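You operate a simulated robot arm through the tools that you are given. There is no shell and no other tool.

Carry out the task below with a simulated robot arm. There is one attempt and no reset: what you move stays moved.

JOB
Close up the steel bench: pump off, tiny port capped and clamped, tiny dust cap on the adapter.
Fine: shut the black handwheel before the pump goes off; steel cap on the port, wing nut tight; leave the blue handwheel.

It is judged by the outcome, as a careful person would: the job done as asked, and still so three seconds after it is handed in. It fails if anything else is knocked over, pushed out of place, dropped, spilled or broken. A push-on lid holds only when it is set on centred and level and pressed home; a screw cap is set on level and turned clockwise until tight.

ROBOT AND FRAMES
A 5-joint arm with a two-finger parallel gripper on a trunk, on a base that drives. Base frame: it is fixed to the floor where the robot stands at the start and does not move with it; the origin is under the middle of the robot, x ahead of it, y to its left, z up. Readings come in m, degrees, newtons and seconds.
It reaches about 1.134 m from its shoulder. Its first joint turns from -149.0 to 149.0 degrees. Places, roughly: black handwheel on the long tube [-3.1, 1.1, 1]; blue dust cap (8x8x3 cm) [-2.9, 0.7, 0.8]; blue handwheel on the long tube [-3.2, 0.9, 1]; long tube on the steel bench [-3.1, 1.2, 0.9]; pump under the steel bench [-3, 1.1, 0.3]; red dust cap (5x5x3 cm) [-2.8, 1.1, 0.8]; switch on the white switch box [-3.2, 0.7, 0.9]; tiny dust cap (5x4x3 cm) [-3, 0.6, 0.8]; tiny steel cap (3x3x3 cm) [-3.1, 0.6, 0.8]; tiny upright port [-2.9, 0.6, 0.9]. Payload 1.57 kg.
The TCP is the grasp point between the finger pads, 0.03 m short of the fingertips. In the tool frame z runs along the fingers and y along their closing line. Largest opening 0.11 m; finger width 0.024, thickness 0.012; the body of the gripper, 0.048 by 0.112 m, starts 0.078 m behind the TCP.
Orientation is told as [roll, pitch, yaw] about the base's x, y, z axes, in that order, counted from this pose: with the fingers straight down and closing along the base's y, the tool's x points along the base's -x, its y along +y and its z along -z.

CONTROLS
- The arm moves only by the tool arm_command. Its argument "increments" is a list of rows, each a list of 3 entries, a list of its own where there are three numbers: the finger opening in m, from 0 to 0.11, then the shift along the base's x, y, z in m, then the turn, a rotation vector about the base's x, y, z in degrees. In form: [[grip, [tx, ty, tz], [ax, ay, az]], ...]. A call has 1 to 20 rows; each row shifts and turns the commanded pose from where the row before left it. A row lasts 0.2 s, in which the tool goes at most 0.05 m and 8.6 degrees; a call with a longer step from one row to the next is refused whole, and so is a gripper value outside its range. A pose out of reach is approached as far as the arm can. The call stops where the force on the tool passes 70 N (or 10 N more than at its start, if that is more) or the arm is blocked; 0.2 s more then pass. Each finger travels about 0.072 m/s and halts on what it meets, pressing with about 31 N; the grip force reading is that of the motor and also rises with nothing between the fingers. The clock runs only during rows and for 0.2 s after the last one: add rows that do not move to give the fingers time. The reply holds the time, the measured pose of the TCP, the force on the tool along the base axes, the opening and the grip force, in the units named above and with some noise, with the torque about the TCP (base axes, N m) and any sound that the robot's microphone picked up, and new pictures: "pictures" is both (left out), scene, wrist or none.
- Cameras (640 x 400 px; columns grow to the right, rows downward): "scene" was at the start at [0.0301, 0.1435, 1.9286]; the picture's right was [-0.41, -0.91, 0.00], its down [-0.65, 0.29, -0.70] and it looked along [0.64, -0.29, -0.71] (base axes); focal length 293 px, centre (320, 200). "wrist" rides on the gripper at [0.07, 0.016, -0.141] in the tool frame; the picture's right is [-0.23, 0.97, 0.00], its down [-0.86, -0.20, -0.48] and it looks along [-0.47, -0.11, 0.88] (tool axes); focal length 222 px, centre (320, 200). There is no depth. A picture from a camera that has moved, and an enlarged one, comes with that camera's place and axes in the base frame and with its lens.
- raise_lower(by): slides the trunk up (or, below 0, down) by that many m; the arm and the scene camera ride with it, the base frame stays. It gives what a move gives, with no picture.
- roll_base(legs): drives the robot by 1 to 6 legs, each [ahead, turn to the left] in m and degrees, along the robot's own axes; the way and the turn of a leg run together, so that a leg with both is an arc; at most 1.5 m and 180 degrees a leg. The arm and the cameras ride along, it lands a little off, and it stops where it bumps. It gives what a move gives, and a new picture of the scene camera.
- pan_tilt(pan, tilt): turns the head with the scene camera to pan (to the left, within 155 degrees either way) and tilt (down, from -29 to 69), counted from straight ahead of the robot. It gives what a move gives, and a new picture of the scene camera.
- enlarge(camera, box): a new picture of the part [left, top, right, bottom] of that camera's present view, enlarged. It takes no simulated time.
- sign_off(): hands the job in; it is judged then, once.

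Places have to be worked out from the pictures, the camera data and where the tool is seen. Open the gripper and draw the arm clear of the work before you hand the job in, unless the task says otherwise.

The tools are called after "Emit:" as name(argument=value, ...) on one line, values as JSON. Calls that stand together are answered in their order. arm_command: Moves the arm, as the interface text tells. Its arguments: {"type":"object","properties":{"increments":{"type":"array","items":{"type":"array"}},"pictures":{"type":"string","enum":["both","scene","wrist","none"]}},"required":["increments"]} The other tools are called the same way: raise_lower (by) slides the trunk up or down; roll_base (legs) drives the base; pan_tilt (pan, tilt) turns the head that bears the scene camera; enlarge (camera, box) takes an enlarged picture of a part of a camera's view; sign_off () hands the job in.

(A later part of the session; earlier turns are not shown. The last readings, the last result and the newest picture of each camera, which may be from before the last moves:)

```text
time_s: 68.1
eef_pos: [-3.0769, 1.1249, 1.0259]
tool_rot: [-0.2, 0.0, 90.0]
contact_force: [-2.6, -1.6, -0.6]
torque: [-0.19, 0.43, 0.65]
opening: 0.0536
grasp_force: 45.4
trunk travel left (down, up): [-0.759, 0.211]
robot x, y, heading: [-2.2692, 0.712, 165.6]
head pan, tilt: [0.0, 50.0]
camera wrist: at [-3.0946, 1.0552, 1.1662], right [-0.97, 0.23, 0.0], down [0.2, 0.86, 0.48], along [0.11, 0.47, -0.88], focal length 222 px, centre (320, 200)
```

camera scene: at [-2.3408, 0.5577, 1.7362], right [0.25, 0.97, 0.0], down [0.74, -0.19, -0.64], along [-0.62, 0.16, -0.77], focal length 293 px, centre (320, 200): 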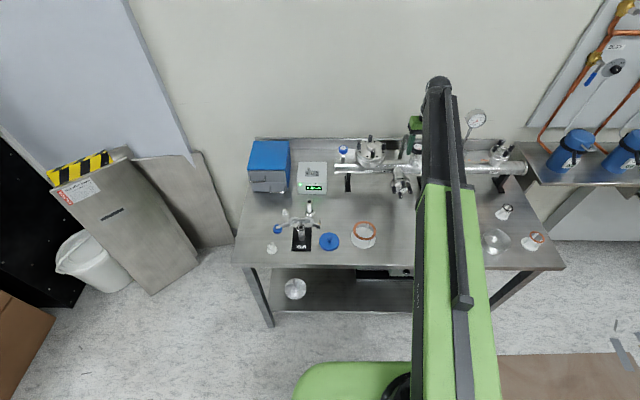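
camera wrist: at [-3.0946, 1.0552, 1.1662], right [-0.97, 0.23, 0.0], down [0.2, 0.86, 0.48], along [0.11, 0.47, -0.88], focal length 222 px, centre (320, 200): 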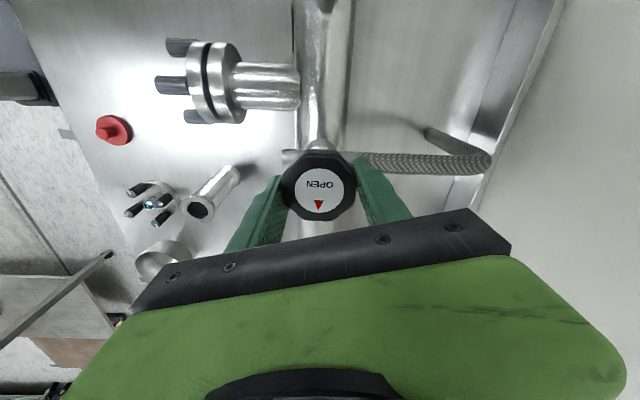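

The torque rose to about 0.8 Nm and the last 68° slipped with the wheel's mark standing still, so it seems at its stop. I check by opening and regripping for a short extra turn.

Emit:
arm_command(increments=[[0.08, [0, 0, 0], [0, 0, 0]], [0.08, [0, 0, 0], [0, 0, 0]], [0.08, [0, 0, 0], [0, 0, 8.5]], [0.08, [0, 0, 0], [0, 0, 8.5]], [0.08, [0, 0, 0], [0, 0, 8.5]], [0.08, [0, 0, 0], [0, 0, 8.5]], [0.08, [0, 0, 0], [0, 0, 8.5]], [0.05, [0, 0, 0], [0, 0, 0]], [0.03, [0, 0, 0], [0, 0, 0]], [0.03, [0, 0, 0], [0, 0, 0]]], pictures="wrist")

Emit:
arm_command(increments=[[0.03, [0, 0, 0], [0, 0, -8.5]], [0.03, [0, 0, 0], [0, 0, -8.5]], [0.03, [0, 0, 0], [0, 0, -8.5]], [0.03, [0, 0, 0], [0, 0, -8.5]], [0.03, [0, 0, 0], [0, 0, -8.5]]], pictures="wrist")

```text
time_s: 70.3
eef_pos: [-3.0778, 1.1235, 1.0258]
tool_rot: [-0.1, 0.0, 132.7]
contact_force: [-6.1, -3.6, 2.2]
torque: [-0.28, 0.36, -0.01]
opening: 0.0532
grasp_force: 44.9
trunk travel left (down, up): [-0.759, 0.211]
robot x, y, heading: [-2.2655, 0.7112, 165.5]
head pan, tilt: [0.0, 50.0]
camera wrist: at [-3.0435, 1.0611, 1.1663], right [-0.87, -0.49, 0.0], down [-0.43, 0.76, 0.48], along [-0.23, 0.42, -0.88], focal length 222 px, centre (320, 200)
```

wrist: 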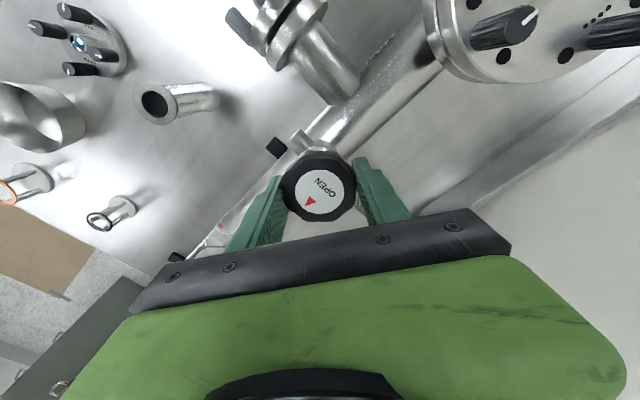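

```text
time_s: 71.5
eef_pos: [-3.0776, 1.1249, 1.0251]
tool_rot: [-0.1, 0.0, 90.0]
contact_force: [-0.2, 1.1, -1.9]
torque: [-0.06, 0.06, 0.68]
opening: 0.0535
grasp_force: 45.1
trunk travel left (down, up): [-0.759, 0.211]
robot x, y, heading: [-2.2669, 0.7105, 165.8]
head pan, tilt: [0.0, 50.0]
camera wrist: at [-3.0947, 1.0553, 1.1662], right [-0.97, 0.23, 0.0], down [0.2, 0.85, 0.48], along [0.11, 0.47, -0.88], focal length 222 px, centre (320, 200)
```

wrist: 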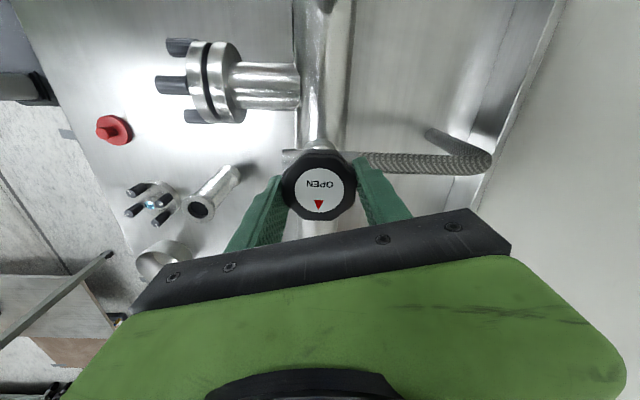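

The mark is in the same place as before, so the black handwheel is shut. I release, raise clear, and go to the pump switch: lever base I triangulate at (-3.160,0.732,0.908), leaning to the ON (left) side.

Emit:
arm_command(increments=[[0.09, [0, 0, 0], [0, 0, 0]], [0.09, [0, 0, 0], [0, 0, 0]], [0.09, [0, 0, 0], [0, 0, 0]]], pictures="none")

Emit:
raise_lower(by=0.14)

Emit:
arm_command(increments=[[0.09, [-0.0095, -0.0435, 0], [0, 0, 7.5]], [0.09, [-0.0095, -0.0435, 0], [0, 0, 7.5]], [0.09, [-0.0095, -0.0435, 0], [0, 0, 7.5]], [0.05, [-0.0095, -0.0435, 0], [0, 0, 7.5]], [0.03, [-0.0095, -0.0435, 0], [0, 0, 7.5]], [0.0, [-0.0095, -0.0435, 0], [0, 0, 7.5]], [0.0, [-0.0095, -0.0435, 0], [0, 0, 7.5]], [0.0, [-0.0095, -0.0435, 0], [0, 0, 7.5]], [0.0, [-0.0095, -0.0435, 0], [0, 0, 7.5]], [0.0, [-0.0095, -0.0435, 0], [0, 0, 7.5]]])

Emit:
enlarge(camera="wrist", box=[200, 50, 440, 200])

```text
time_s: 72.3
eef_pos: [-3.0784, 1.123, 1.0259]
tool_rot: [-0.2, 0.0, 90.1]
contact_force: [0.1, -0.3, -0.1]
torque: [-0.03, -0.02, -0.04]
opening: 0.0899
grasp_force: 0.0
trunk travel left (down, up): [-0.759, 0.211]
robot x, y, heading: [-2.2702, 0.7103, 165.7]
head pan, tilt: [0.0, 50.0]
```

```text
time_s: 74.0
eef_pos: [-3.0777, 1.1238, 1.1657]
tool_rot: [-0.2, 0.0, 90.1]
contact_force: [-0.9, -0.3, -0.5]
torque: [0.0, 0.01, 0.01]
opening: 0.0898
grasp_force: 0.2
trunk travel left (down, up): [-0.899, 0.071]
robot x, y, heading: [-2.2698, 0.7128, 165.7]
head pan, tilt: [0.0, 50.0]
```

```text
time_s: 76.2
eef_pos: [-3.1737, 0.6902, 1.1656]
tool_rot: [-0.1, 0.0, 165.4]
contact_force: [0.6, 0.2, 0.2]
torque: [0.02, 0.0, 0.01]
opening: 0.0
grasp_force: 21.2
trunk travel left (down, up): [-0.899, 0.071]
robot x, y, heading: [-2.2707, 0.7142, 165.6]
head pan, tilt: [0.0, 50.0]
camera scene: at [-2.3413, 0.5557, 1.8759], right [0.25, 0.97, 0.0], down [0.74, -0.19, -0.64], along [-0.62, 0.16, -0.77], focal length 293 px, centre (320, 200)
camera wrist: at [-3.1109, 0.6564, 1.3063], right [-0.47, -0.88, 0.0], down [-0.78, 0.41, 0.48], along [-0.42, 0.23, -0.88], focal length 222 px, centre (320, 200)
```

scene: 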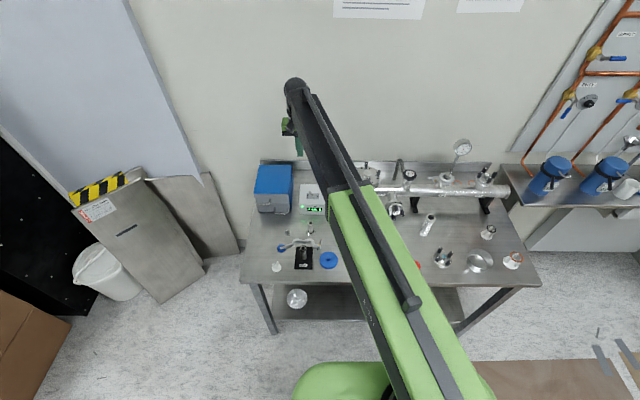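
wrist: 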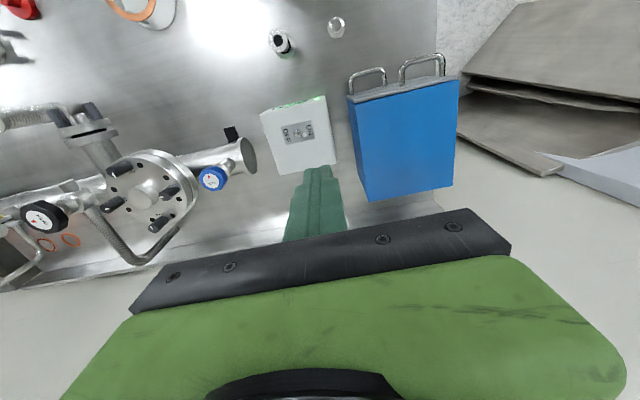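

```text
2.67 times, centred on (320, 125) of wrist
camera zoom: at [-3.1109, 0.6564, 1.3063], right [-0.47, -0.88, 0.0], down [-0.78, 0.41, 0.48], along [-0.42, 0.23, -0.88], focal length 592 px, centre (320, 400)
```

zoom: 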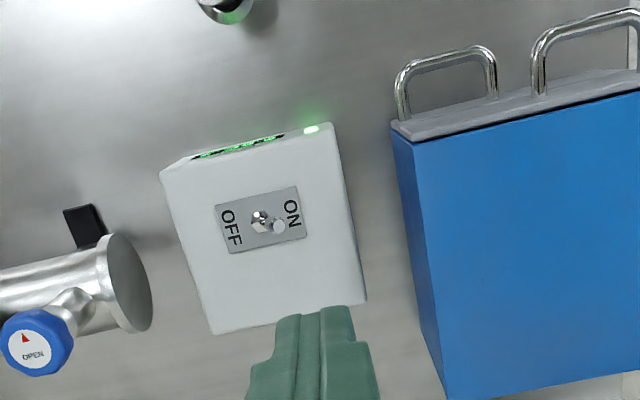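

The wrist view confirms lever base ≈(-3.163,0.732) and tip ≈(-3.168,0.720). I lower with closed fingers left of the lever so the tips end about 1–2 cm above the box.

Emit:
raise_lower(by=-0.2)

Emit:
arm_command(increments=[[0.0, [0, 0, 0], [0, 0, 0]]])

Emit:
enlarge(camera="wrist", box=[240, 130, 400, 230])

Emit:
enlarge(camera="scene", box=[270, 100, 366, 160])

```text
time_s: 78.4
eef_pos: [-3.1743, 0.6913, 0.9665]
tool_rot: [-0.1, 0.0, 165.2]
contact_force: [0.0, -0.2, 0.4]
torque: [0.03, 0.01, 0.02]
opening: 0.0001
grasp_force: 21.4
trunk travel left (down, up): [-0.699, 0.271]
robot x, y, heading: [-2.269, 0.7125, 165.8]
head pan, tilt: [0.0, 50.0]
```

```text
time_s: 78.8
eef_pos: [-3.1726, 0.6902, 0.9658]
tool_rot: [-0.2, -0.1, 165.2]
contact_force: [-0.4, 0.2, 0.4]
torque: [0.03, -0.02, 0.01]
opening: 0.0
grasp_force: 21.2
trunk travel left (down, up): [-0.699, 0.271]
robot x, y, heading: [-2.2693, 0.7088, 165.6]
head pan, tilt: [0.0, 50.0]
camera scene: at [-2.3411, 0.5566, 1.676], right [0.25, 0.97, 0.0], down [0.74, -0.19, -0.64], along [-0.62, 0.16, -0.77], focal length 293 px, centre (320, 200)
camera wrist: at [-3.1107, 0.6574, 1.1064], right [-0.47, -0.88, 0.0], down [-0.78, 0.41, 0.48], along [-0.42, 0.23, -0.88], focal length 222 px, centre (320, 200)
```

scene: 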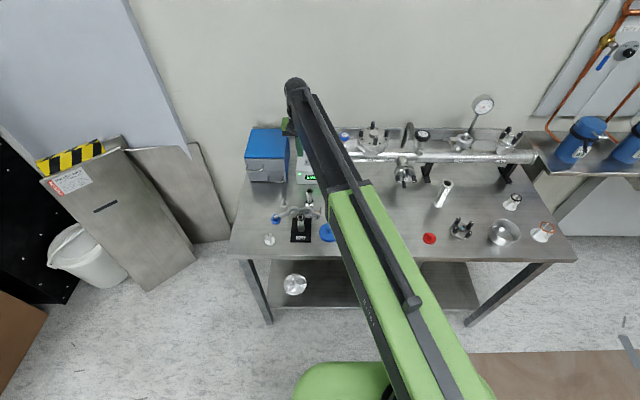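
wrist: 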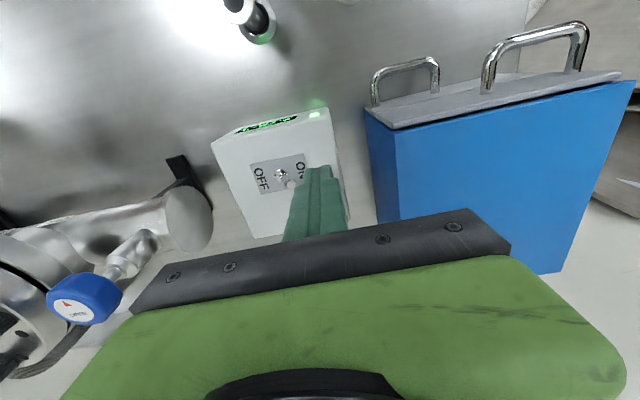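

```text
4.00 times, centred on (320, 180) of wrist
camera zoom: at [-3.1107, 0.6574, 1.1064], right [-0.47, -0.88, 0.0], down [-0.78, 0.41, 0.48], along [-0.42, 0.23, -0.88], focal length 888 px, centre (320, 280)
```

zoom: 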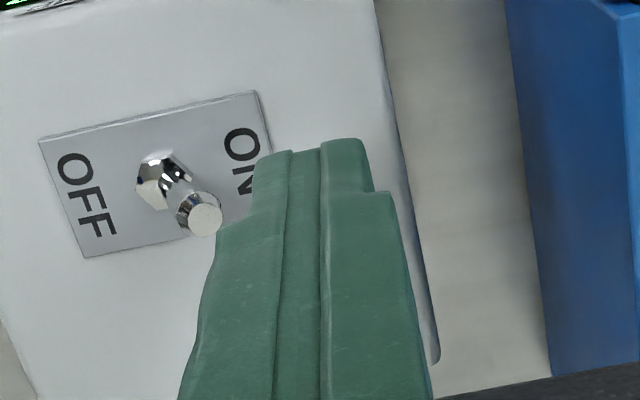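

```text
6.67 times, centred on (318, 130) of scene
camera zoom: at [-2.3411, 0.5566, 1.676], right [0.25, 0.97, 0.0], down [0.74, -0.19, -0.64], along [-0.62, 0.16, -0.77], focal length 1950 px, centre (333, 667)
```

zoom: 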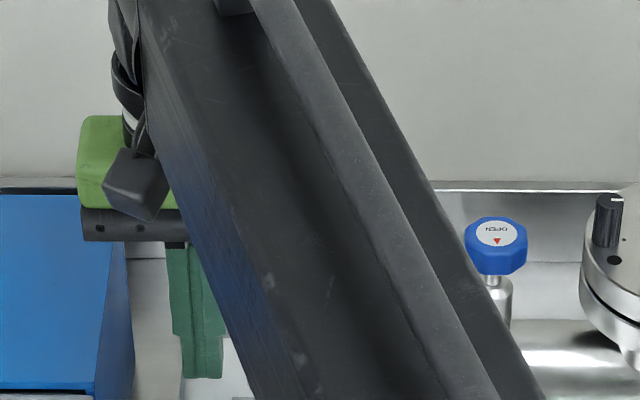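

The fingertips (z≈0.936) are just above the lever tip (z≈0.934). I lower 14 mm and push the lever to the right toward OFF.

Emit:
raise_lower(by=-0.014)

Emit:
arm_command(increments=[[0.0, [0.0015, 0.0058, 0], [0, 0, 0]], [0.0, [0.0015, 0.0058, 0], [0, 0, 0]], [0.0, [0.0015, 0.0058, 0], [0, 0, 0]], [0.0, [0.0015, 0.0058, 0], [0, 0, 0]], [0.0, [0.0015, 0.0058, 0], [0, 0, 0]], [0.0, [0.0015, 0.0058, 0], [0, 0, 0]], [0.0, [0.0015, 0.0058, 0], [0, 0, 0]]], pictures="wrist")

Emit:
enlarge(camera="wrist", box=[240, 90, 400, 190])

```text
time_s: 79.4
eef_pos: [-3.1726, 0.691, 0.9521]
tool_rot: [-0.2, 0.0, 165.0]
contact_force: [0.1, 0.1, 0.4]
torque: [-0.03, -0.01, -0.01]
opening: 0.0001
grasp_force: 21.5
trunk travel left (down, up): [-0.685, 0.285]
robot x, y, heading: [-2.2648, 0.7156, 165.9]
head pan, tilt: [0.0, 50.0]
```

```text
time_s: 81.0
eef_pos: [-3.1659, 0.7264, 0.9524]
tool_rot: [0.1, -0.1, 165.4]
contact_force: [-11.3, -21.4, 7.1]
torque: [-0.55, 0.35, 0.13]
opening: 0.0
grasp_force: 20.8
trunk travel left (down, up): [-0.685, 0.285]
robot x, y, heading: [-2.2666, 0.7111, 165.9]
head pan, tilt: [0.0, 50.0]
camera wrist: at [-3.1018, 0.6949, 1.0923], right [-0.47, -0.88, 0.0], down [-0.78, 0.41, 0.48], along [-0.42, 0.22, -0.88], focal length 222 px, centre (320, 200)
```

wrist: 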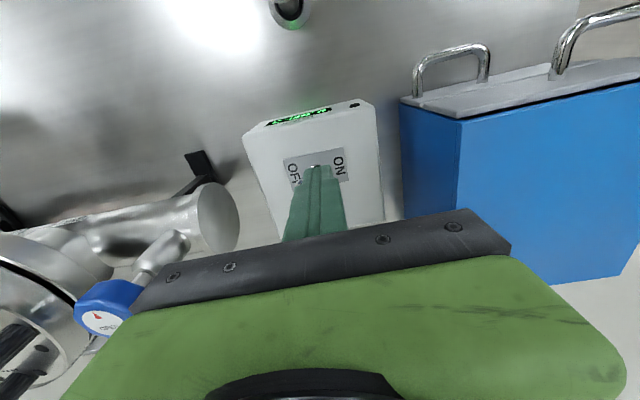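

```text
4.00 times, centred on (320, 140) of wrist
camera zoom: at [-3.1018, 0.6949, 1.0923], right [-0.47, -0.88, 0.0], down [-0.78, 0.41, 0.48], along [-0.42, 0.22, -0.88], focal length 888 px, centre (320, 440)
```

zoom: 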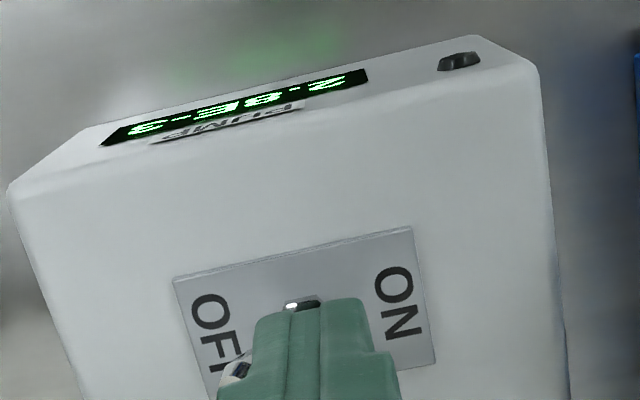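

The pump LED has gone dark, so the switch has flipped to OFF. I back off and raise clear, then check.

Emit:
arm_command(increments=[[0.0, [-0.003, -0.0116, 0], [0, 0, 0]], [0.0, [-0.003, -0.0116, 0], [0, 0, 0]]], pictures="none")

Emit:
raise_lower(by=0.2)

Emit:
arm_command(increments=[[0.0, [0, 0, 0], [0, 0, 0]]])

Emit:
enlarge(camera="wrist", box=[240, 50, 400, 150])

```text
time_s: 81.6
eef_pos: [-3.1696, 0.7106, 0.9518]
tool_rot: [-0.4, 0.0, 165.2]
contact_force: [0.7, 0.3, 0.1]
torque: [0.01, 0.0, -0.03]
opening: 0.0
grasp_force: 21.2
trunk travel left (down, up): [-0.685, 0.285]
robot x, y, heading: [-2.2712, 0.7121, 165.6]
head pan, tilt: [0.0, 50.0]
```

```text
time_s: 83.8
eef_pos: [-3.1696, 0.7091, 1.1512]
tool_rot: [-0.2, 0.0, 165.1]
contact_force: [-0.1, 0.7, 0.0]
torque: [0.01, 0.01, 0.01]
opening: 0.0
grasp_force: 21.5
trunk travel left (down, up): [-0.885, 0.085]
robot x, y, heading: [-2.2691, 0.7086, 165.5]
head pan, tilt: [0.0, 50.0]
```

```text
time_s: 84.2
eef_pos: [-3.1692, 0.7086, 1.1515]
tool_rot: [-0.2, 0.0, 165.1]
contact_force: [0.1, 0.1, 0.4]
torque: [0.0, 0.01, -0.01]
opening: 0.0001
grasp_force: 22.1
trunk travel left (down, up): [-0.885, 0.085]
robot x, y, heading: [-2.268, 0.7107, 165.7]
head pan, tilt: [0.0, 50.0]
camera scene: at [-2.3412, 0.5566, 1.862], right [0.25, 0.97, 0.0], down [0.74, -0.19, -0.64], along [-0.62, 0.16, -0.77], focal length 293 px, centre (320, 200)
camera wrist: at [-3.1067, 0.6759, 1.2924], right [-0.47, -0.88, 0.0], down [-0.78, 0.41, 0.48], along [-0.42, 0.23, -0.88], focal length 222 px, centre (320, 200)
```

scene: 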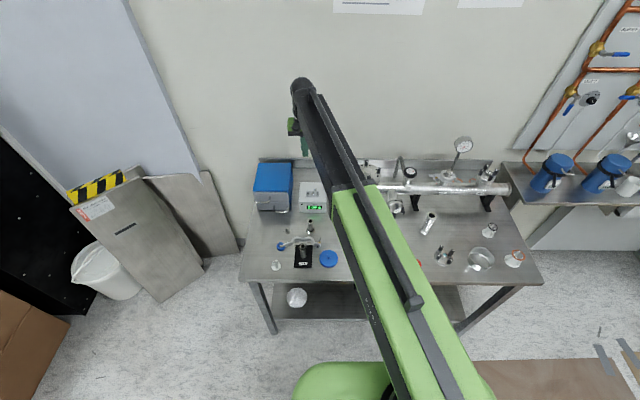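
wrist: 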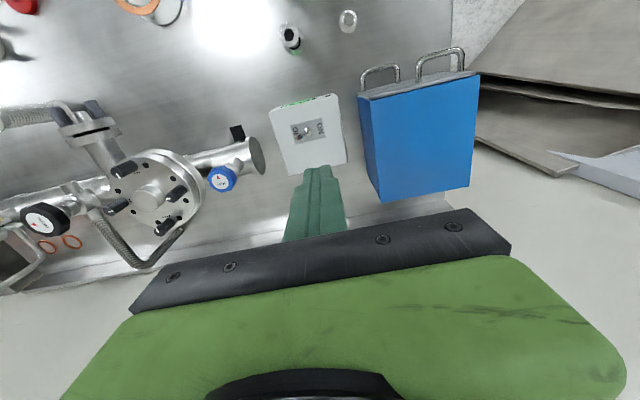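

```text
4.00 times, centred on (320, 100) of wrist
camera zoom: at [-3.1067, 0.6759, 1.2924], right [-0.47, -0.88, 0.0], down [-0.78, 0.41, 0.48], along [-0.42, 0.23, -0.88], focal length 888 px, centre (320, 600)
```

zoom: 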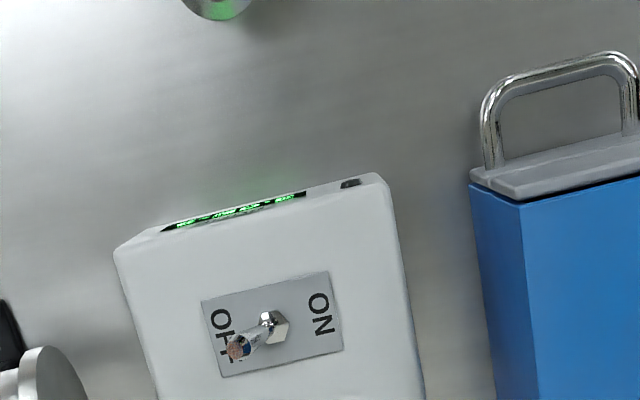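

The lever now points to OFF. Next I move over the steel cap/port area for a close wrist view.

Emit:
arm_command(increments=[[0.05, [0.035, -0.02, 0], [0, 0, 0]], [0.09, [0.035, -0.02, 0], [0, 0, 0]], [0.09, [0.035, -0.02, 0], [0, 0, 0]], [0.09, [0.025, -0.02, 0], [0, 0, 0]]], pictures="wrist")

Emit:
enlarge(camera="wrist", box=[240, 20, 400, 120])

Emit:
enlarge(camera="scene", box=[265, 205, 345, 255])

```text
time_s: 85.2
eef_pos: [-3.0397, 0.6304, 1.1521]
tool_rot: [-0.2, -0.1, 165.2]
contact_force: [-0.6, 0.7, 0.4]
torque: [-0.02, 0.0, 0.0]
opening: 0.09
grasp_force: 0.1
trunk travel left (down, up): [-0.885, 0.085]
robot x, y, heading: [-2.2688, 0.7128, 165.8]
head pan, tilt: [0.0, 50.0]
camera wrist: at [-2.9775, 0.5958, 1.2925], right [-0.47, -0.88, 0.0], down [-0.78, 0.41, 0.48], along [-0.42, 0.23, -0.88], focal length 222 px, centre (320, 200)
```

wrist: 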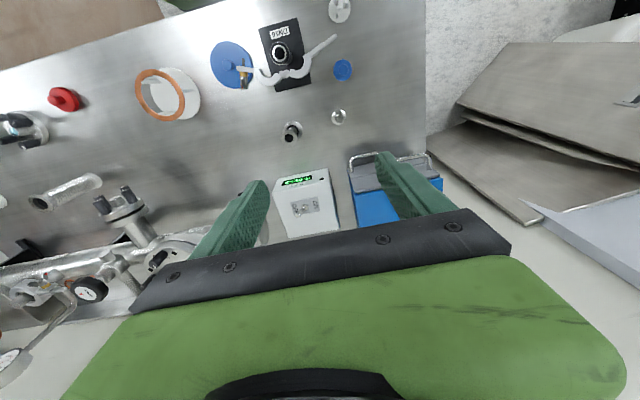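

```text
4.00 times, centred on (320, 70) of wrist
camera zoom: at [-2.9775, 0.5958, 1.2925], right [-0.47, -0.88, 0.0], down [-0.78, 0.41, 0.48], along [-0.42, 0.23, -0.88], focal length 888 px, centre (320, 720)
```

zoom: 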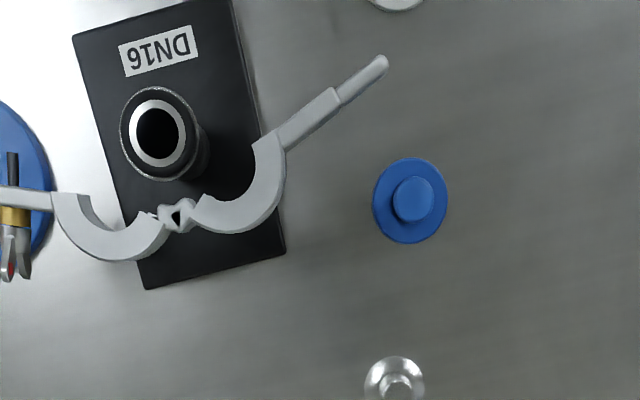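

```text
8.00 times, centred on (305, 230) of scene
camera zoom: at [-2.3409, 0.5563, 1.862], right [0.25, 0.97, 0.0], down [0.74, -0.19, -0.64], along [-0.62, 0.16, -0.77], focal length 2341 px, centre (440, -40)
```

zoom: 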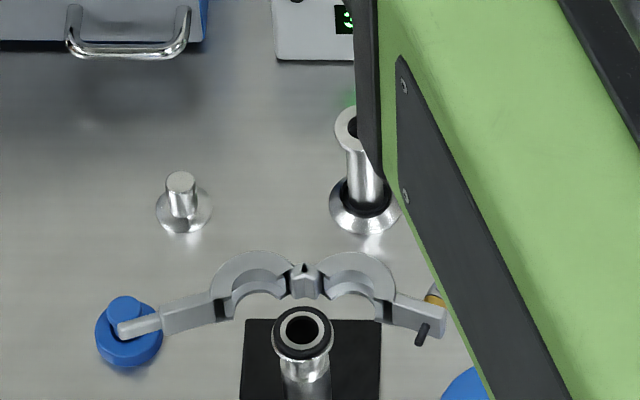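

Triangulating both views: port axis ≈(-2.92,0.6345) with top z≈0.897, clamp hinge just behind it at flange height, steel cap ≈(-3.051,0.595) with stem top z≈0.853. Before planning the wing nut, I test how the tool can tilt here, in free air.

Emit:
arm_command(increments=[[0.09, [0, 0, 0], [2, 7.7, 0]], [0.09, [0, 0, 0], [2, 7.7, 0]], [0.09, [0, 0, 0], [2, 7.7, 0]]])

```text
time_s: 86.0
eef_pos: [-3.0389, 0.6309, 1.1719]
tool_rot: [-0.1, -23.9, 165.1]
contact_force: [0.0, 0.1, 0.5]
torque: [-0.02, -0.01, -0.05]
opening: 0.0898
grasp_force: 0.1
out of reach, approached as far as the arm can: row 1, 2, 3
trunk travel left (down, up): [-0.885, 0.085]
robot x, y, heading: [-2.2643, 0.7082, 165.6]
head pan, tilt: [0.0, 50.0]
camera scene: at [-2.3402, 0.5565, 1.862], right [0.25, 0.97, 0.0], down [0.74, -0.19, -0.64], along [-0.62, 0.16, -0.77], focal length 293 px, centre (320, 200)
camera wrist: at [-2.9265, 0.5835, 1.2728], right [-0.45, -0.89, 0.09], down [-0.52, 0.34, 0.78], along [-0.73, 0.31, -0.61], focal length 222 px, centre (320, 200)
```

scene: 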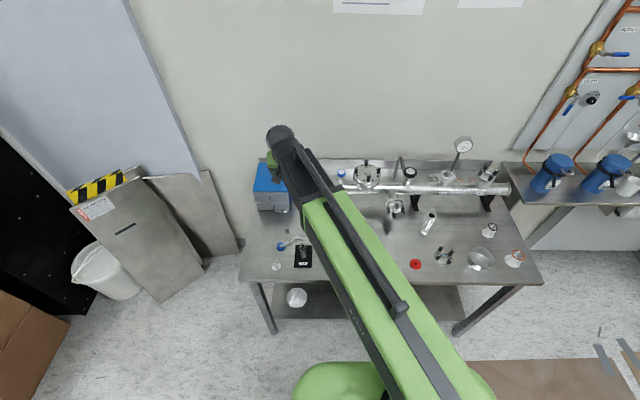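
wrist: 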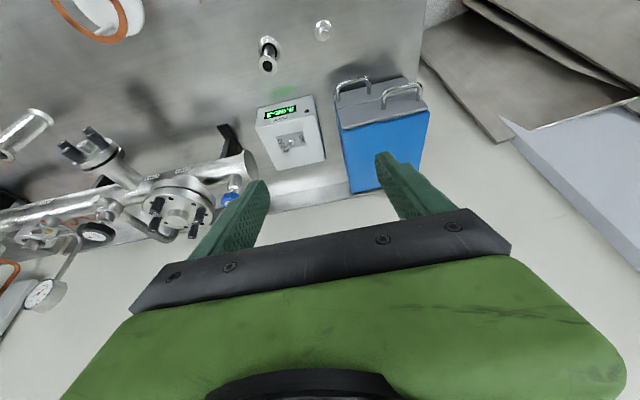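

Tilt works about the wrist with ~0.235 m radius (z must be compensated by the trunk). Now I go back to straight down, move above the steel cap and lower partway for a closer look.

Emit:
arm_command(increments=[[0.06, [0, 0, 0], [-2, -7.7, 0]], [0.06, [0, 0, 0], [-2, -7.7, 0]], [0.06, [0, 0, 0], [-2, -7.7, 0]], [0.06, [-0.012, -0.036, 0], [0, 0, 0]]], pictures="none")

Emit:
raise_lower(by=-0.17)

Emit:
arm_command(increments=[[0.06, [0, 0, 0], [0, 0, 0]]])

Emit:
enlarge(camera="wrist", box=[240, 60, 400, 160])

```text
time_s: 87.0
eef_pos: [-3.051, 0.5928, 1.1515]
tool_rot: [-0.3, 0.1, 165.2]
contact_force: [0.0, 0.1, -0.2]
torque: [0.0, 0.01, -0.01]
opening: 0.0602
grasp_force: 0.1
out of reach, approached as far as the arm can: row 1, 2
trunk travel left (down, up): [-0.885, 0.085]
robot x, y, heading: [-2.2699, 0.7094, 165.5]
head pan, tilt: [0.0, 50.0]
```

```text
time_s: 88.9
eef_pos: [-3.0519, 0.5942, 0.9819]
tool_rot: [-0.2, 0.0, 165.1]
contact_force: [-0.8, 0.0, 0.0]
torque: [0.0, -0.01, -0.03]
opening: 0.0599
grasp_force: 0.0
trunk travel left (down, up): [-0.715, 0.255]
robot x, y, heading: [-2.2697, 0.7105, 165.8]
head pan, tilt: [0.0, 50.0]
```

```text
time_s: 89.3
eef_pos: [-3.0507, 0.5929, 0.9818]
tool_rot: [-0.1, 0.0, 165.2]
contact_force: [-0.2, -0.6, -0.9]
torque: [-0.02, 0.05, 0.01]
opening: 0.06
grasp_force: 0.1
trunk travel left (down, up): [-0.715, 0.255]
robot x, y, heading: [-2.2667, 0.7136, 165.6]
head pan, tilt: [0.0, 50.0]
camera scene: at [-2.3411, 0.5566, 1.692], right [0.25, 0.97, 0.0], down [0.74, -0.19, -0.64], along [-0.62, 0.16, -0.77], focal length 293 px, centre (320, 200)
camera wrist: at [-2.9887, 0.5595, 1.1225], right [-0.47, -0.88, 0.0], down [-0.78, 0.41, 0.48], along [-0.42, 0.23, -0.88], focal length 222 px, centre (320, 200)
```

scene: 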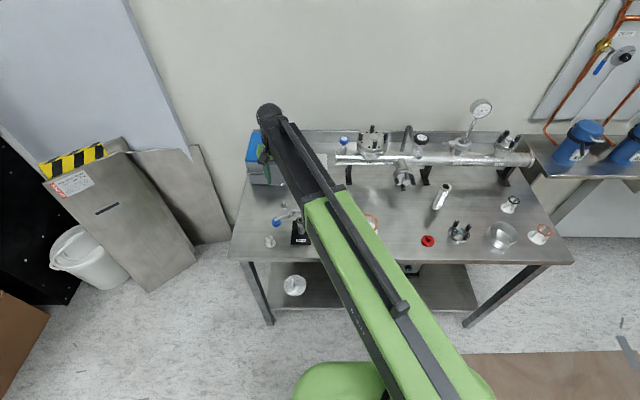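
wrist: 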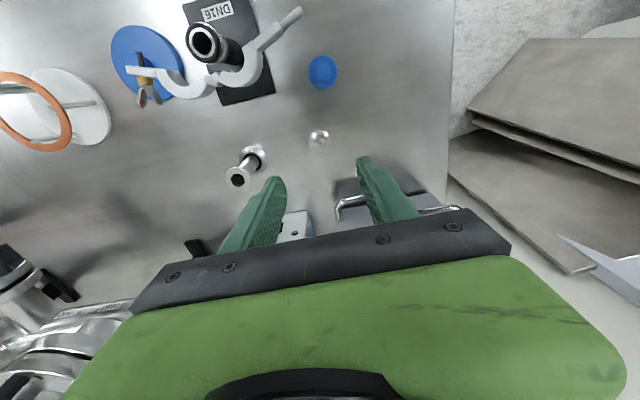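

```text
4.00 times, centred on (320, 110) of wrist
camera zoom: at [-2.9887, 0.5595, 1.1225], right [-0.47, -0.88, 0.0], down [-0.78, 0.41, 0.48], along [-0.42, 0.23, -0.88], focal length 888 px, centre (320, 560)
```

zoom: 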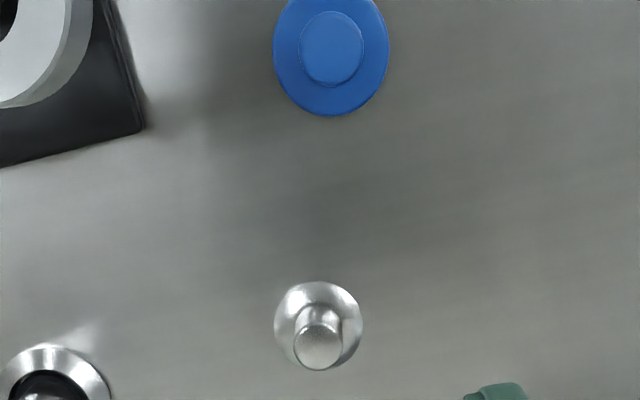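

The cap sits at ≈(-3.0535,0.595). I align and lower so the tips straddle the stem just above its flange.

Emit:
arm_command(increments=[[0.06, [-0.003, 0.002, 0], [0, 0, 0]]], pictures="none")

Emit:
raise_lower(by=-0.11)

Emit:
arm_command(increments=[[0.06, [0, 0, 0], [0, 0, 0]]])

Emit:
enlarge(camera="wrist", box=[240, 110, 400, 210])

Emit:
enlarge(camera="scene", box=[240, 130, 320, 180])

```text
time_s: 89.7
eef_pos: [-3.0548, 0.5947, 0.9823]
tool_rot: [-0.2, 0.1, 165.2]
contact_force: [0.7, -0.1, 0.7]
torque: [-0.01, -0.01, 0.0]
opening: 0.0598
grasp_force: 0.0
trunk travel left (down, up): [-0.715, 0.255]
robot x, y, heading: [-2.2685, 0.7114, 165.6]
head pan, tilt: [0.0, 50.0]
```

```text
time_s: 91.1
eef_pos: [-3.0543, 0.5945, 0.8722]
tool_rot: [-0.2, 0.0, 165.0]
contact_force: [-0.3, -0.1, 1.1]
torque: [0.01, 0.02, 0.0]
opening: 0.0598
grasp_force: 0.1
trunk travel left (down, up): [-0.605, 0.365]
robot x, y, heading: [-2.2678, 0.7075, 165.6]
head pan, tilt: [0.0, 50.0]
```

```text
time_s: 91.5
eef_pos: [-3.0546, 0.5951, 0.8707]
tool_rot: [-0.2, 0.0, 165.1]
contact_force: [0.3, -0.2, 0.5]
torque: [-0.02, 0.01, 0.02]
opening: 0.0598
grasp_force: 0.0
trunk travel left (down, up): [-0.605, 0.365]
robot x, y, heading: [-2.2691, 0.7126, 165.7]
head pan, tilt: [0.0, 50.0]
camera scene: at [-2.3411, 0.5566, 1.582], right [0.25, 0.97, 0.0], down [0.74, -0.19, -0.64], along [-0.62, 0.16, -0.77], focal length 293 px, centre (320, 200)
camera wrist: at [-2.9919, 0.5613, 1.0125], right [-0.47, -0.88, 0.0], down [-0.78, 0.41, 0.48], along [-0.42, 0.23, -0.88], focal length 222 px, centre (320, 200)
```

scene: 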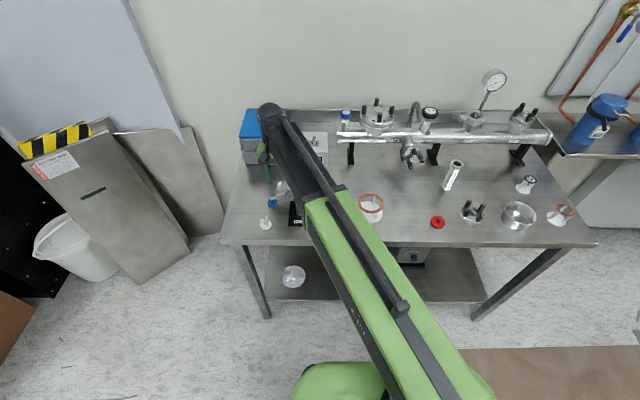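
wrist: 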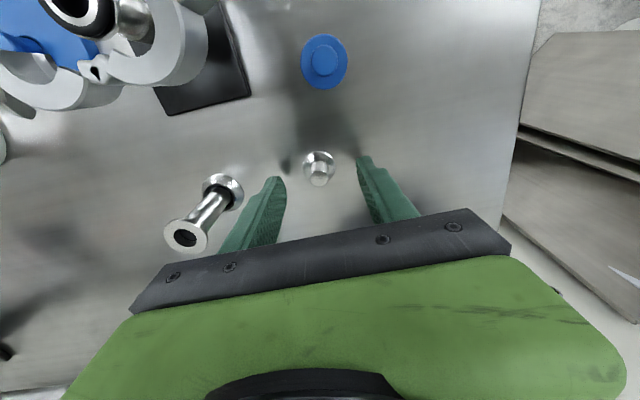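

```text
4.00 times, centred on (320, 160) of wrist
camera zoom: at [-2.9919, 0.5613, 1.0125], right [-0.47, -0.88, 0.0], down [-0.78, 0.41, 0.48], along [-0.42, 0.23, -0.88], focal length 888 px, centre (320, 360)
```

zoom: 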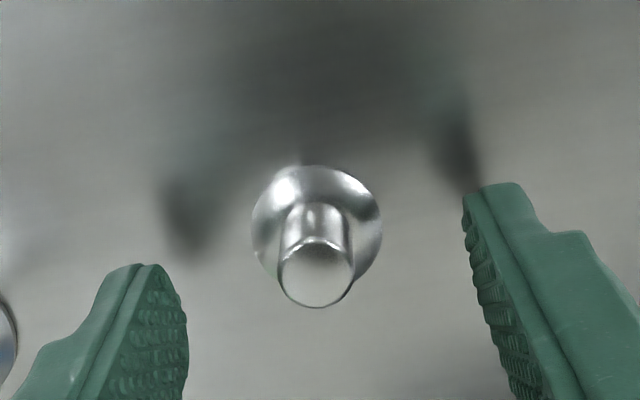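

```text
8.00 times, centred on (280, 155) of scene
camera zoom: at [-2.3411, 0.5566, 1.582], right [0.25, 0.97, 0.0], down [0.74, -0.19, -0.64], along [-0.62, 0.16, -0.77], focal length 2341 px, centre (640, 560)
```

zoom: 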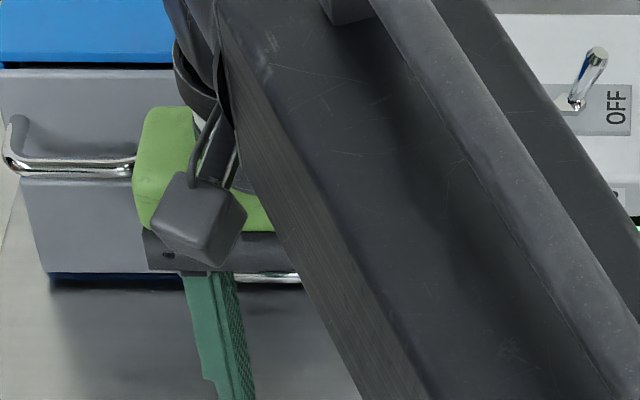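

Alignment is good. I lower another 12 mm and close on the stem.

Emit:
raise_lower(by=-0.012)

Emit:
arm_command(increments=[[0.04, [0, 0, 0], [0, 0, 0]], [0.02, [0, 0, 0], [0, 0, 0]], [0.0, [0, 0, 0], [0, 0, 0]], [0.0, [0, 0, 0], [0, 0, 0]], [0.0, [0, 0, 0], [0, 0, 0]]], pictures="wrist")

Emit:
enlarge(camera="wrist", box=[240, 110, 400, 210])

```text
time_s: 92.1
eef_pos: [-3.0549, 0.5953, 0.8592]
tool_rot: [-0.2, 0.0, 165.1]
contact_force: [1.1, 0.4, -0.5]
torque: [0.0, 0.0, 0.04]
opening: 0.0599
grasp_force: 0.1
trunk travel left (down, up): [-0.593, 0.377]
robot x, y, heading: [-2.2673, 0.7129, 165.7]
head pan, tilt: [0.0, 50.0]
```

```text
time_s: 93.3
eef_pos: [-3.0537, 0.5957, 0.8599]
tool_rot: [-0.1, -0.1, 165.1]
contact_force: [0.0, 0.6, 0.3]
torque: [-0.06, 0.01, 0.01]
opening: 0.0143
grasp_force: 30.9
trunk travel left (down, up): [-0.593, 0.377]
robot x, y, heading: [-2.2683, 0.7104, 165.9]
head pan, tilt: [0.0, 50.0]
camera wrist: at [-2.9919, 0.5613, 1.0004], right [-0.47, -0.88, 0.0], down [-0.78, 0.41, 0.48], along [-0.42, 0.23, -0.88], focal length 222 px, centre (320, 200)
```

wrist: 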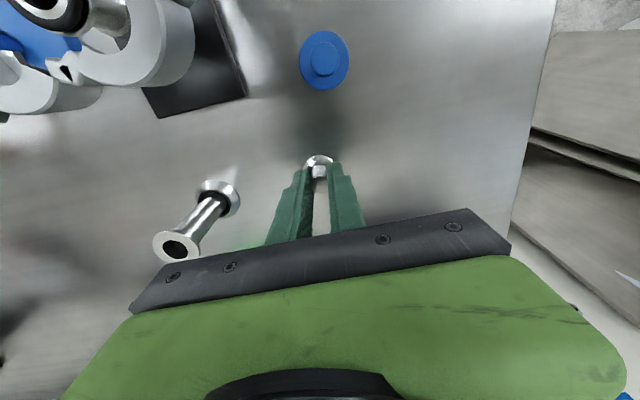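

```text
4.00 times, centred on (320, 160) of wrist
camera zoom: at [-2.9919, 0.5613, 1.0004], right [-0.47, -0.88, 0.0], down [-0.78, 0.41, 0.48], along [-0.42, 0.23, -0.88], focal length 888 px, centre (320, 360)
```

zoom: 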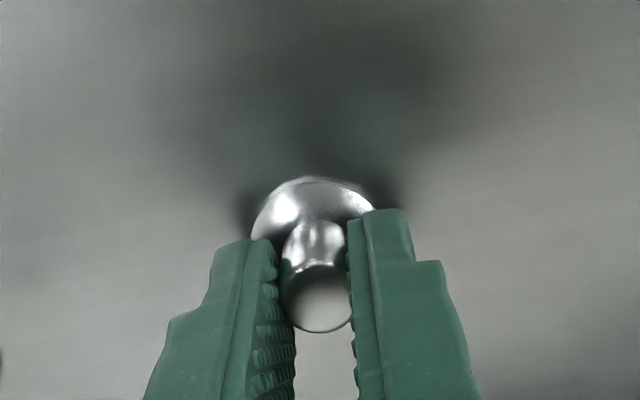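

The cap is held by its stem, centred to ~1 mm. I lift it and carry it to above the port at (-2.9197,0.634).

Emit:
raise_lower(by=0.13)

Emit:
arm_command(increments=[[0.0, [0.03, 0.009, 0], [0, 0, 0]], [0.0, [0.03, 0.009, 0], [0, 0, 0]], [0.0, [0.03, 0.009, 0], [0, 0, 0]], [0.0, [0.03, 0.009, 0], [0, 0, 0]], [0.0, [0.014, 0.003, 0], [0, 0, 0]], [0.0, [0, 0, 0], [0, 0, 0]]])

Emit:
enlarge(camera="wrist", box=[240, 100, 400, 200])

Emit:
enlarge(camera="scene", box=[250, 170, 346, 230])

```text
time_s: 94.9
eef_pos: [-3.0547, 0.5951, 0.9899]
tool_rot: [-0.3, -0.1, 165.1]
contact_force: [0.0, -0.6, -0.1]
torque: [0.02, 0.03, 0.03]
opening: 0.0144
grasp_force: 30.1
trunk travel left (down, up): [-0.723, 0.247]
robot x, y, heading: [-2.2661, 0.711, 165.6]
head pan, tilt: [0.0, 50.0]
```

```text
time_s: 96.3
eef_pos: [-2.9217, 0.6348, 0.9903]
tool_rot: [-0.2, 0.1, 165.2]
contact_force: [-0.3, 0.2, -1.0]
torque: [-0.01, -0.06, -0.04]
opening: 0.0144
grasp_force: 30.9
trunk travel left (down, up): [-0.723, 0.247]
robot x, y, heading: [-2.2681, 0.7152, 165.7]
head pan, tilt: [0.0, 50.0]
camera scene: at [-2.3411, 0.5566, 1.7], right [0.25, 0.97, 0.0], down [0.74, -0.19, -0.64], along [-0.62, 0.16, -0.77], focal length 293 px, centre (320, 200)
camera wrist: at [-2.8574, 0.6011, 1.1304], right [-0.47, -0.88, 0.0], down [-0.78, 0.41, 0.48], along [-0.42, 0.23, -0.88], focal length 222 px, centre (320, 200)
```

scene: 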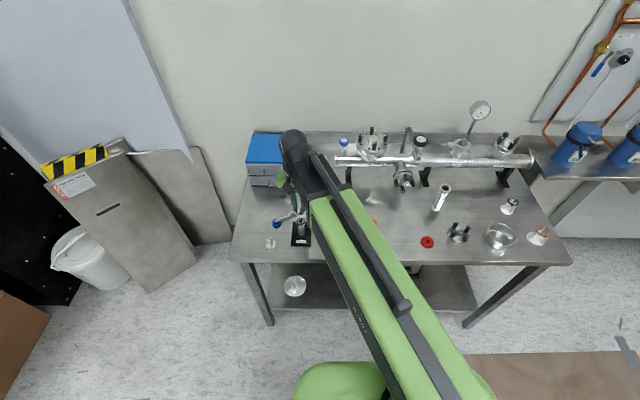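
wrist: 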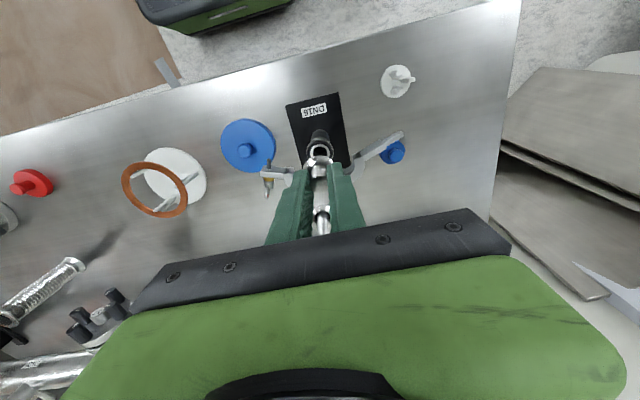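

```text
4.00 times, centred on (320, 150) of wrist
camera zoom: at [-2.8574, 0.6011, 1.1304], right [-0.47, -0.88, 0.0], down [-0.78, 0.41, 0.48], along [-0.42, 0.23, -0.88], focal length 888 px, centre (320, 400)
```

zoom: 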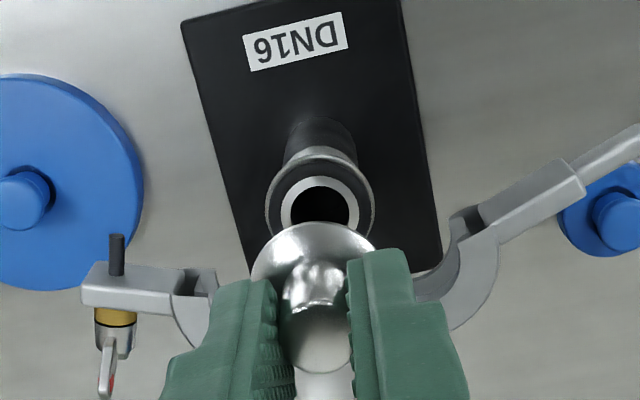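

```text
6.67 times, centred on (298, 200) of scene
camera zoom: at [-2.3411, 0.5566, 1.7], right [0.25, 0.97, 0.0], down [0.74, -0.19, -0.64], along [-0.62, 0.16, -0.77], focal length 1950 px, centre (467, 200)
```

zoom: 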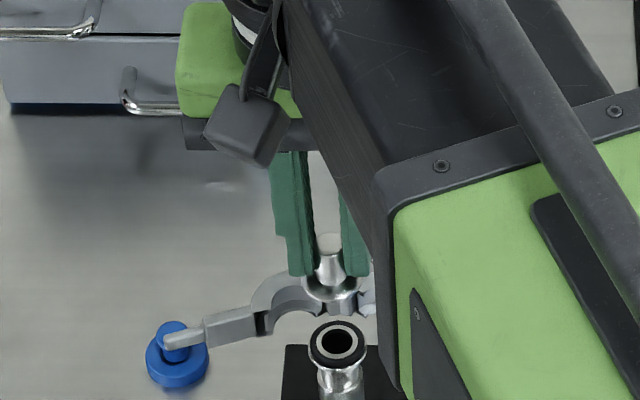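

The cap is coaxial with the port to about 1 mm. I nudge 1 mm and lower in small steps until it seats.

Emit:
arm_command(increments=[[0.0, [0.001, 0.0, 0], [0, 0, 0]]], pictures="none")

Emit:
raise_lower(by=-0.038)

Emit:
arm_command(increments=[[0.0, [0, 0, 0], [0, 0, 0]]])

Emit:
enlarge(camera="wrist", box=[240, 110, 400, 210])

Emit:
enlarge(camera="scene", box=[260, 160, 340, 210])

```text
time_s: 96.7
eef_pos: [-2.9198, 0.6347, 0.9896]
tool_rot: [-0.2, 0.0, 165.1]
contact_force: [0.0, -0.5, 0.0]
torque: [-0.01, 0.02, -0.02]
opening: 0.0143
grasp_force: 30.7
trunk travel left (down, up): [-0.723, 0.247]
robot x, y, heading: [-2.2679, 0.713, 165.9]
head pan, tilt: [0.0, 50.0]
```

```text
time_s: 97.5
eef_pos: [-2.9187, 0.6347, 0.9519]
tool_rot: [-0.2, 0.0, 165.1]
contact_force: [-0.7, 0.5, -0.5]
torque: [-0.01, 0.0, 0.0]
opening: 0.0144
grasp_force: 30.7
trunk travel left (down, up): [-0.685, 0.285]
robot x, y, heading: [-2.267, 0.7126, 165.9]
head pan, tilt: [0.0, 50.0]
```

```text
time_s: 97.9
eef_pos: [-2.9183, 0.6342, 0.9529]
tool_rot: [-0.2, 0.0, 165.1]
contact_force: [-1.2, 0.7, -0.6]
torque: [-0.01, 0.01, -0.01]
opening: 0.0142
grasp_force: 30.8
trunk travel left (down, up): [-0.685, 0.285]
robot x, y, heading: [-2.2717, 0.7135, 166.0]
head pan, tilt: [0.0, 50.0]
camera scene: at [-2.3411, 0.5566, 1.662], right [0.25, 0.97, 0.0], down [0.74, -0.19, -0.64], along [-0.62, 0.16, -0.77], focal length 293 px, centre (320, 200)
camera wrist: at [-2.8567, 0.6008, 1.0925], right [-0.47, -0.88, 0.0], down [-0.78, 0.41, 0.48], along [-0.42, 0.23, -0.88], focal length 222 px, centre (320, 200)
```

scene: 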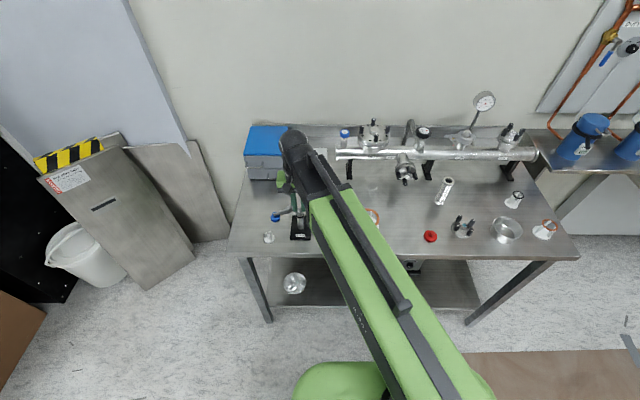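
wrist: 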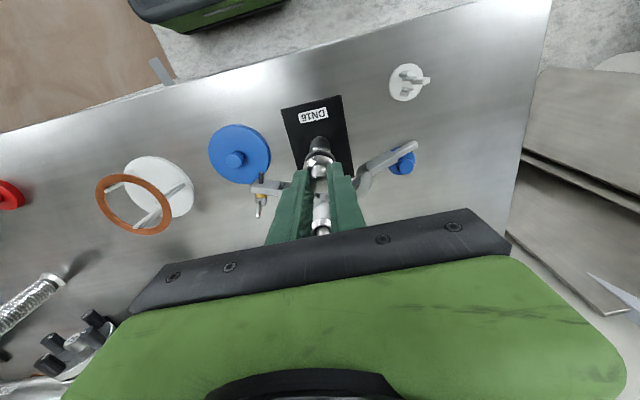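

```text
4.00 times, centred on (320, 160) of wrist
camera zoom: at [-2.8567, 0.6008, 1.0925], right [-0.47, -0.88, 0.0], down [-0.78, 0.41, 0.48], along [-0.42, 0.23, -0.88], focal length 888 px, centre (320, 360)
```

zoom: 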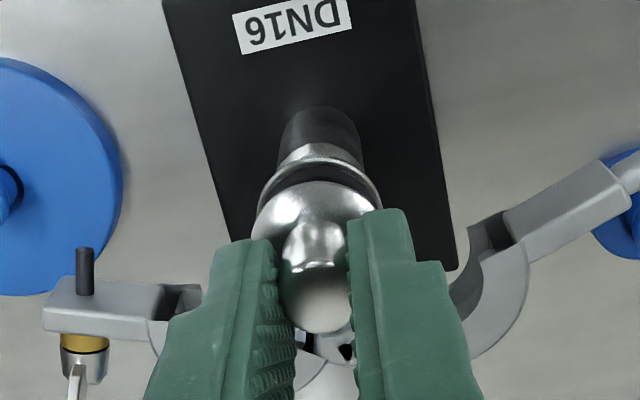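

```text
8.00 times, centred on (300, 185) of scene
camera zoom: at [-2.3411, 0.5566, 1.662], right [0.25, 0.97, 0.0], down [0.74, -0.19, -0.64], along [-0.62, 0.16, -0.77], focal length 2341 px, centre (480, 320)
```

zoom: 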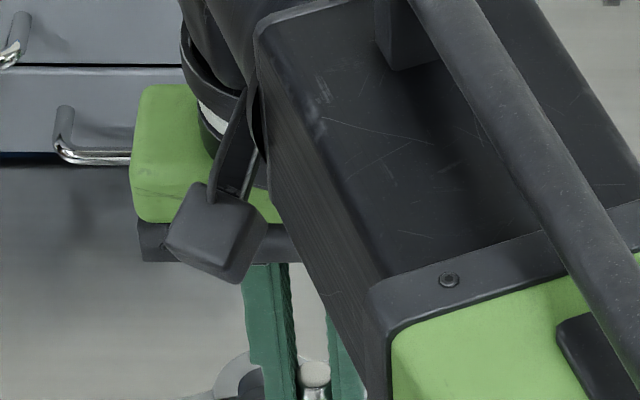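

Still well aligned laterally. I lower 9 mm, then in 2 mm steps watching the force.

Emit:
raise_lower(by=-0.009)

Emit:
raise_lower(by=-0.003)

Emit:
raise_lower(by=-0.002)

```text
time_s: 98.5
eef_pos: [-2.9199, 0.6344, 0.9439]
tool_rot: [-0.3, 0.1, 165.1]
contact_force: [-0.2, 0.4, 0.2]
torque: [0.02, -0.01, 0.0]
opening: 0.0142
grasp_force: 30.6
trunk travel left (down, up): [-0.676, 0.294]
robot x, y, heading: [-2.2673, 0.7101, 165.9]
head pan, tilt: [0.0, 50.0]
```

```text
time_s: 99.0
eef_pos: [-2.9204, 0.6337, 0.94]
tool_rot: [-0.2, 0.1, 165.0]
contact_force: [0.2, -0.5, -2.6]
torque: [0.01, 0.0, -0.02]
opening: 0.0144
grasp_force: 30.4
trunk travel left (down, up): [-0.673, 0.297]
robot x, y, heading: [-2.2654, 0.7153, 166.0]
head pan, tilt: [0.0, 50.0]
```

```text
time_s: 99.5
eef_pos: [-2.9196, 0.6353, 0.9393]
tool_rot: [-0.1, -0.2, 165.1]
contact_force: [-7.4, 0.3, 20.2]
torque: [-0.05, 0.24, 0.0]
opening: 0.0144
grasp_force: 30.5
trunk travel left (down, up): [-0.671, 0.299]
robot x, y, heading: [-2.2714, 0.7105, 165.8]
head pan, tilt: [0.0, 50.0]
```

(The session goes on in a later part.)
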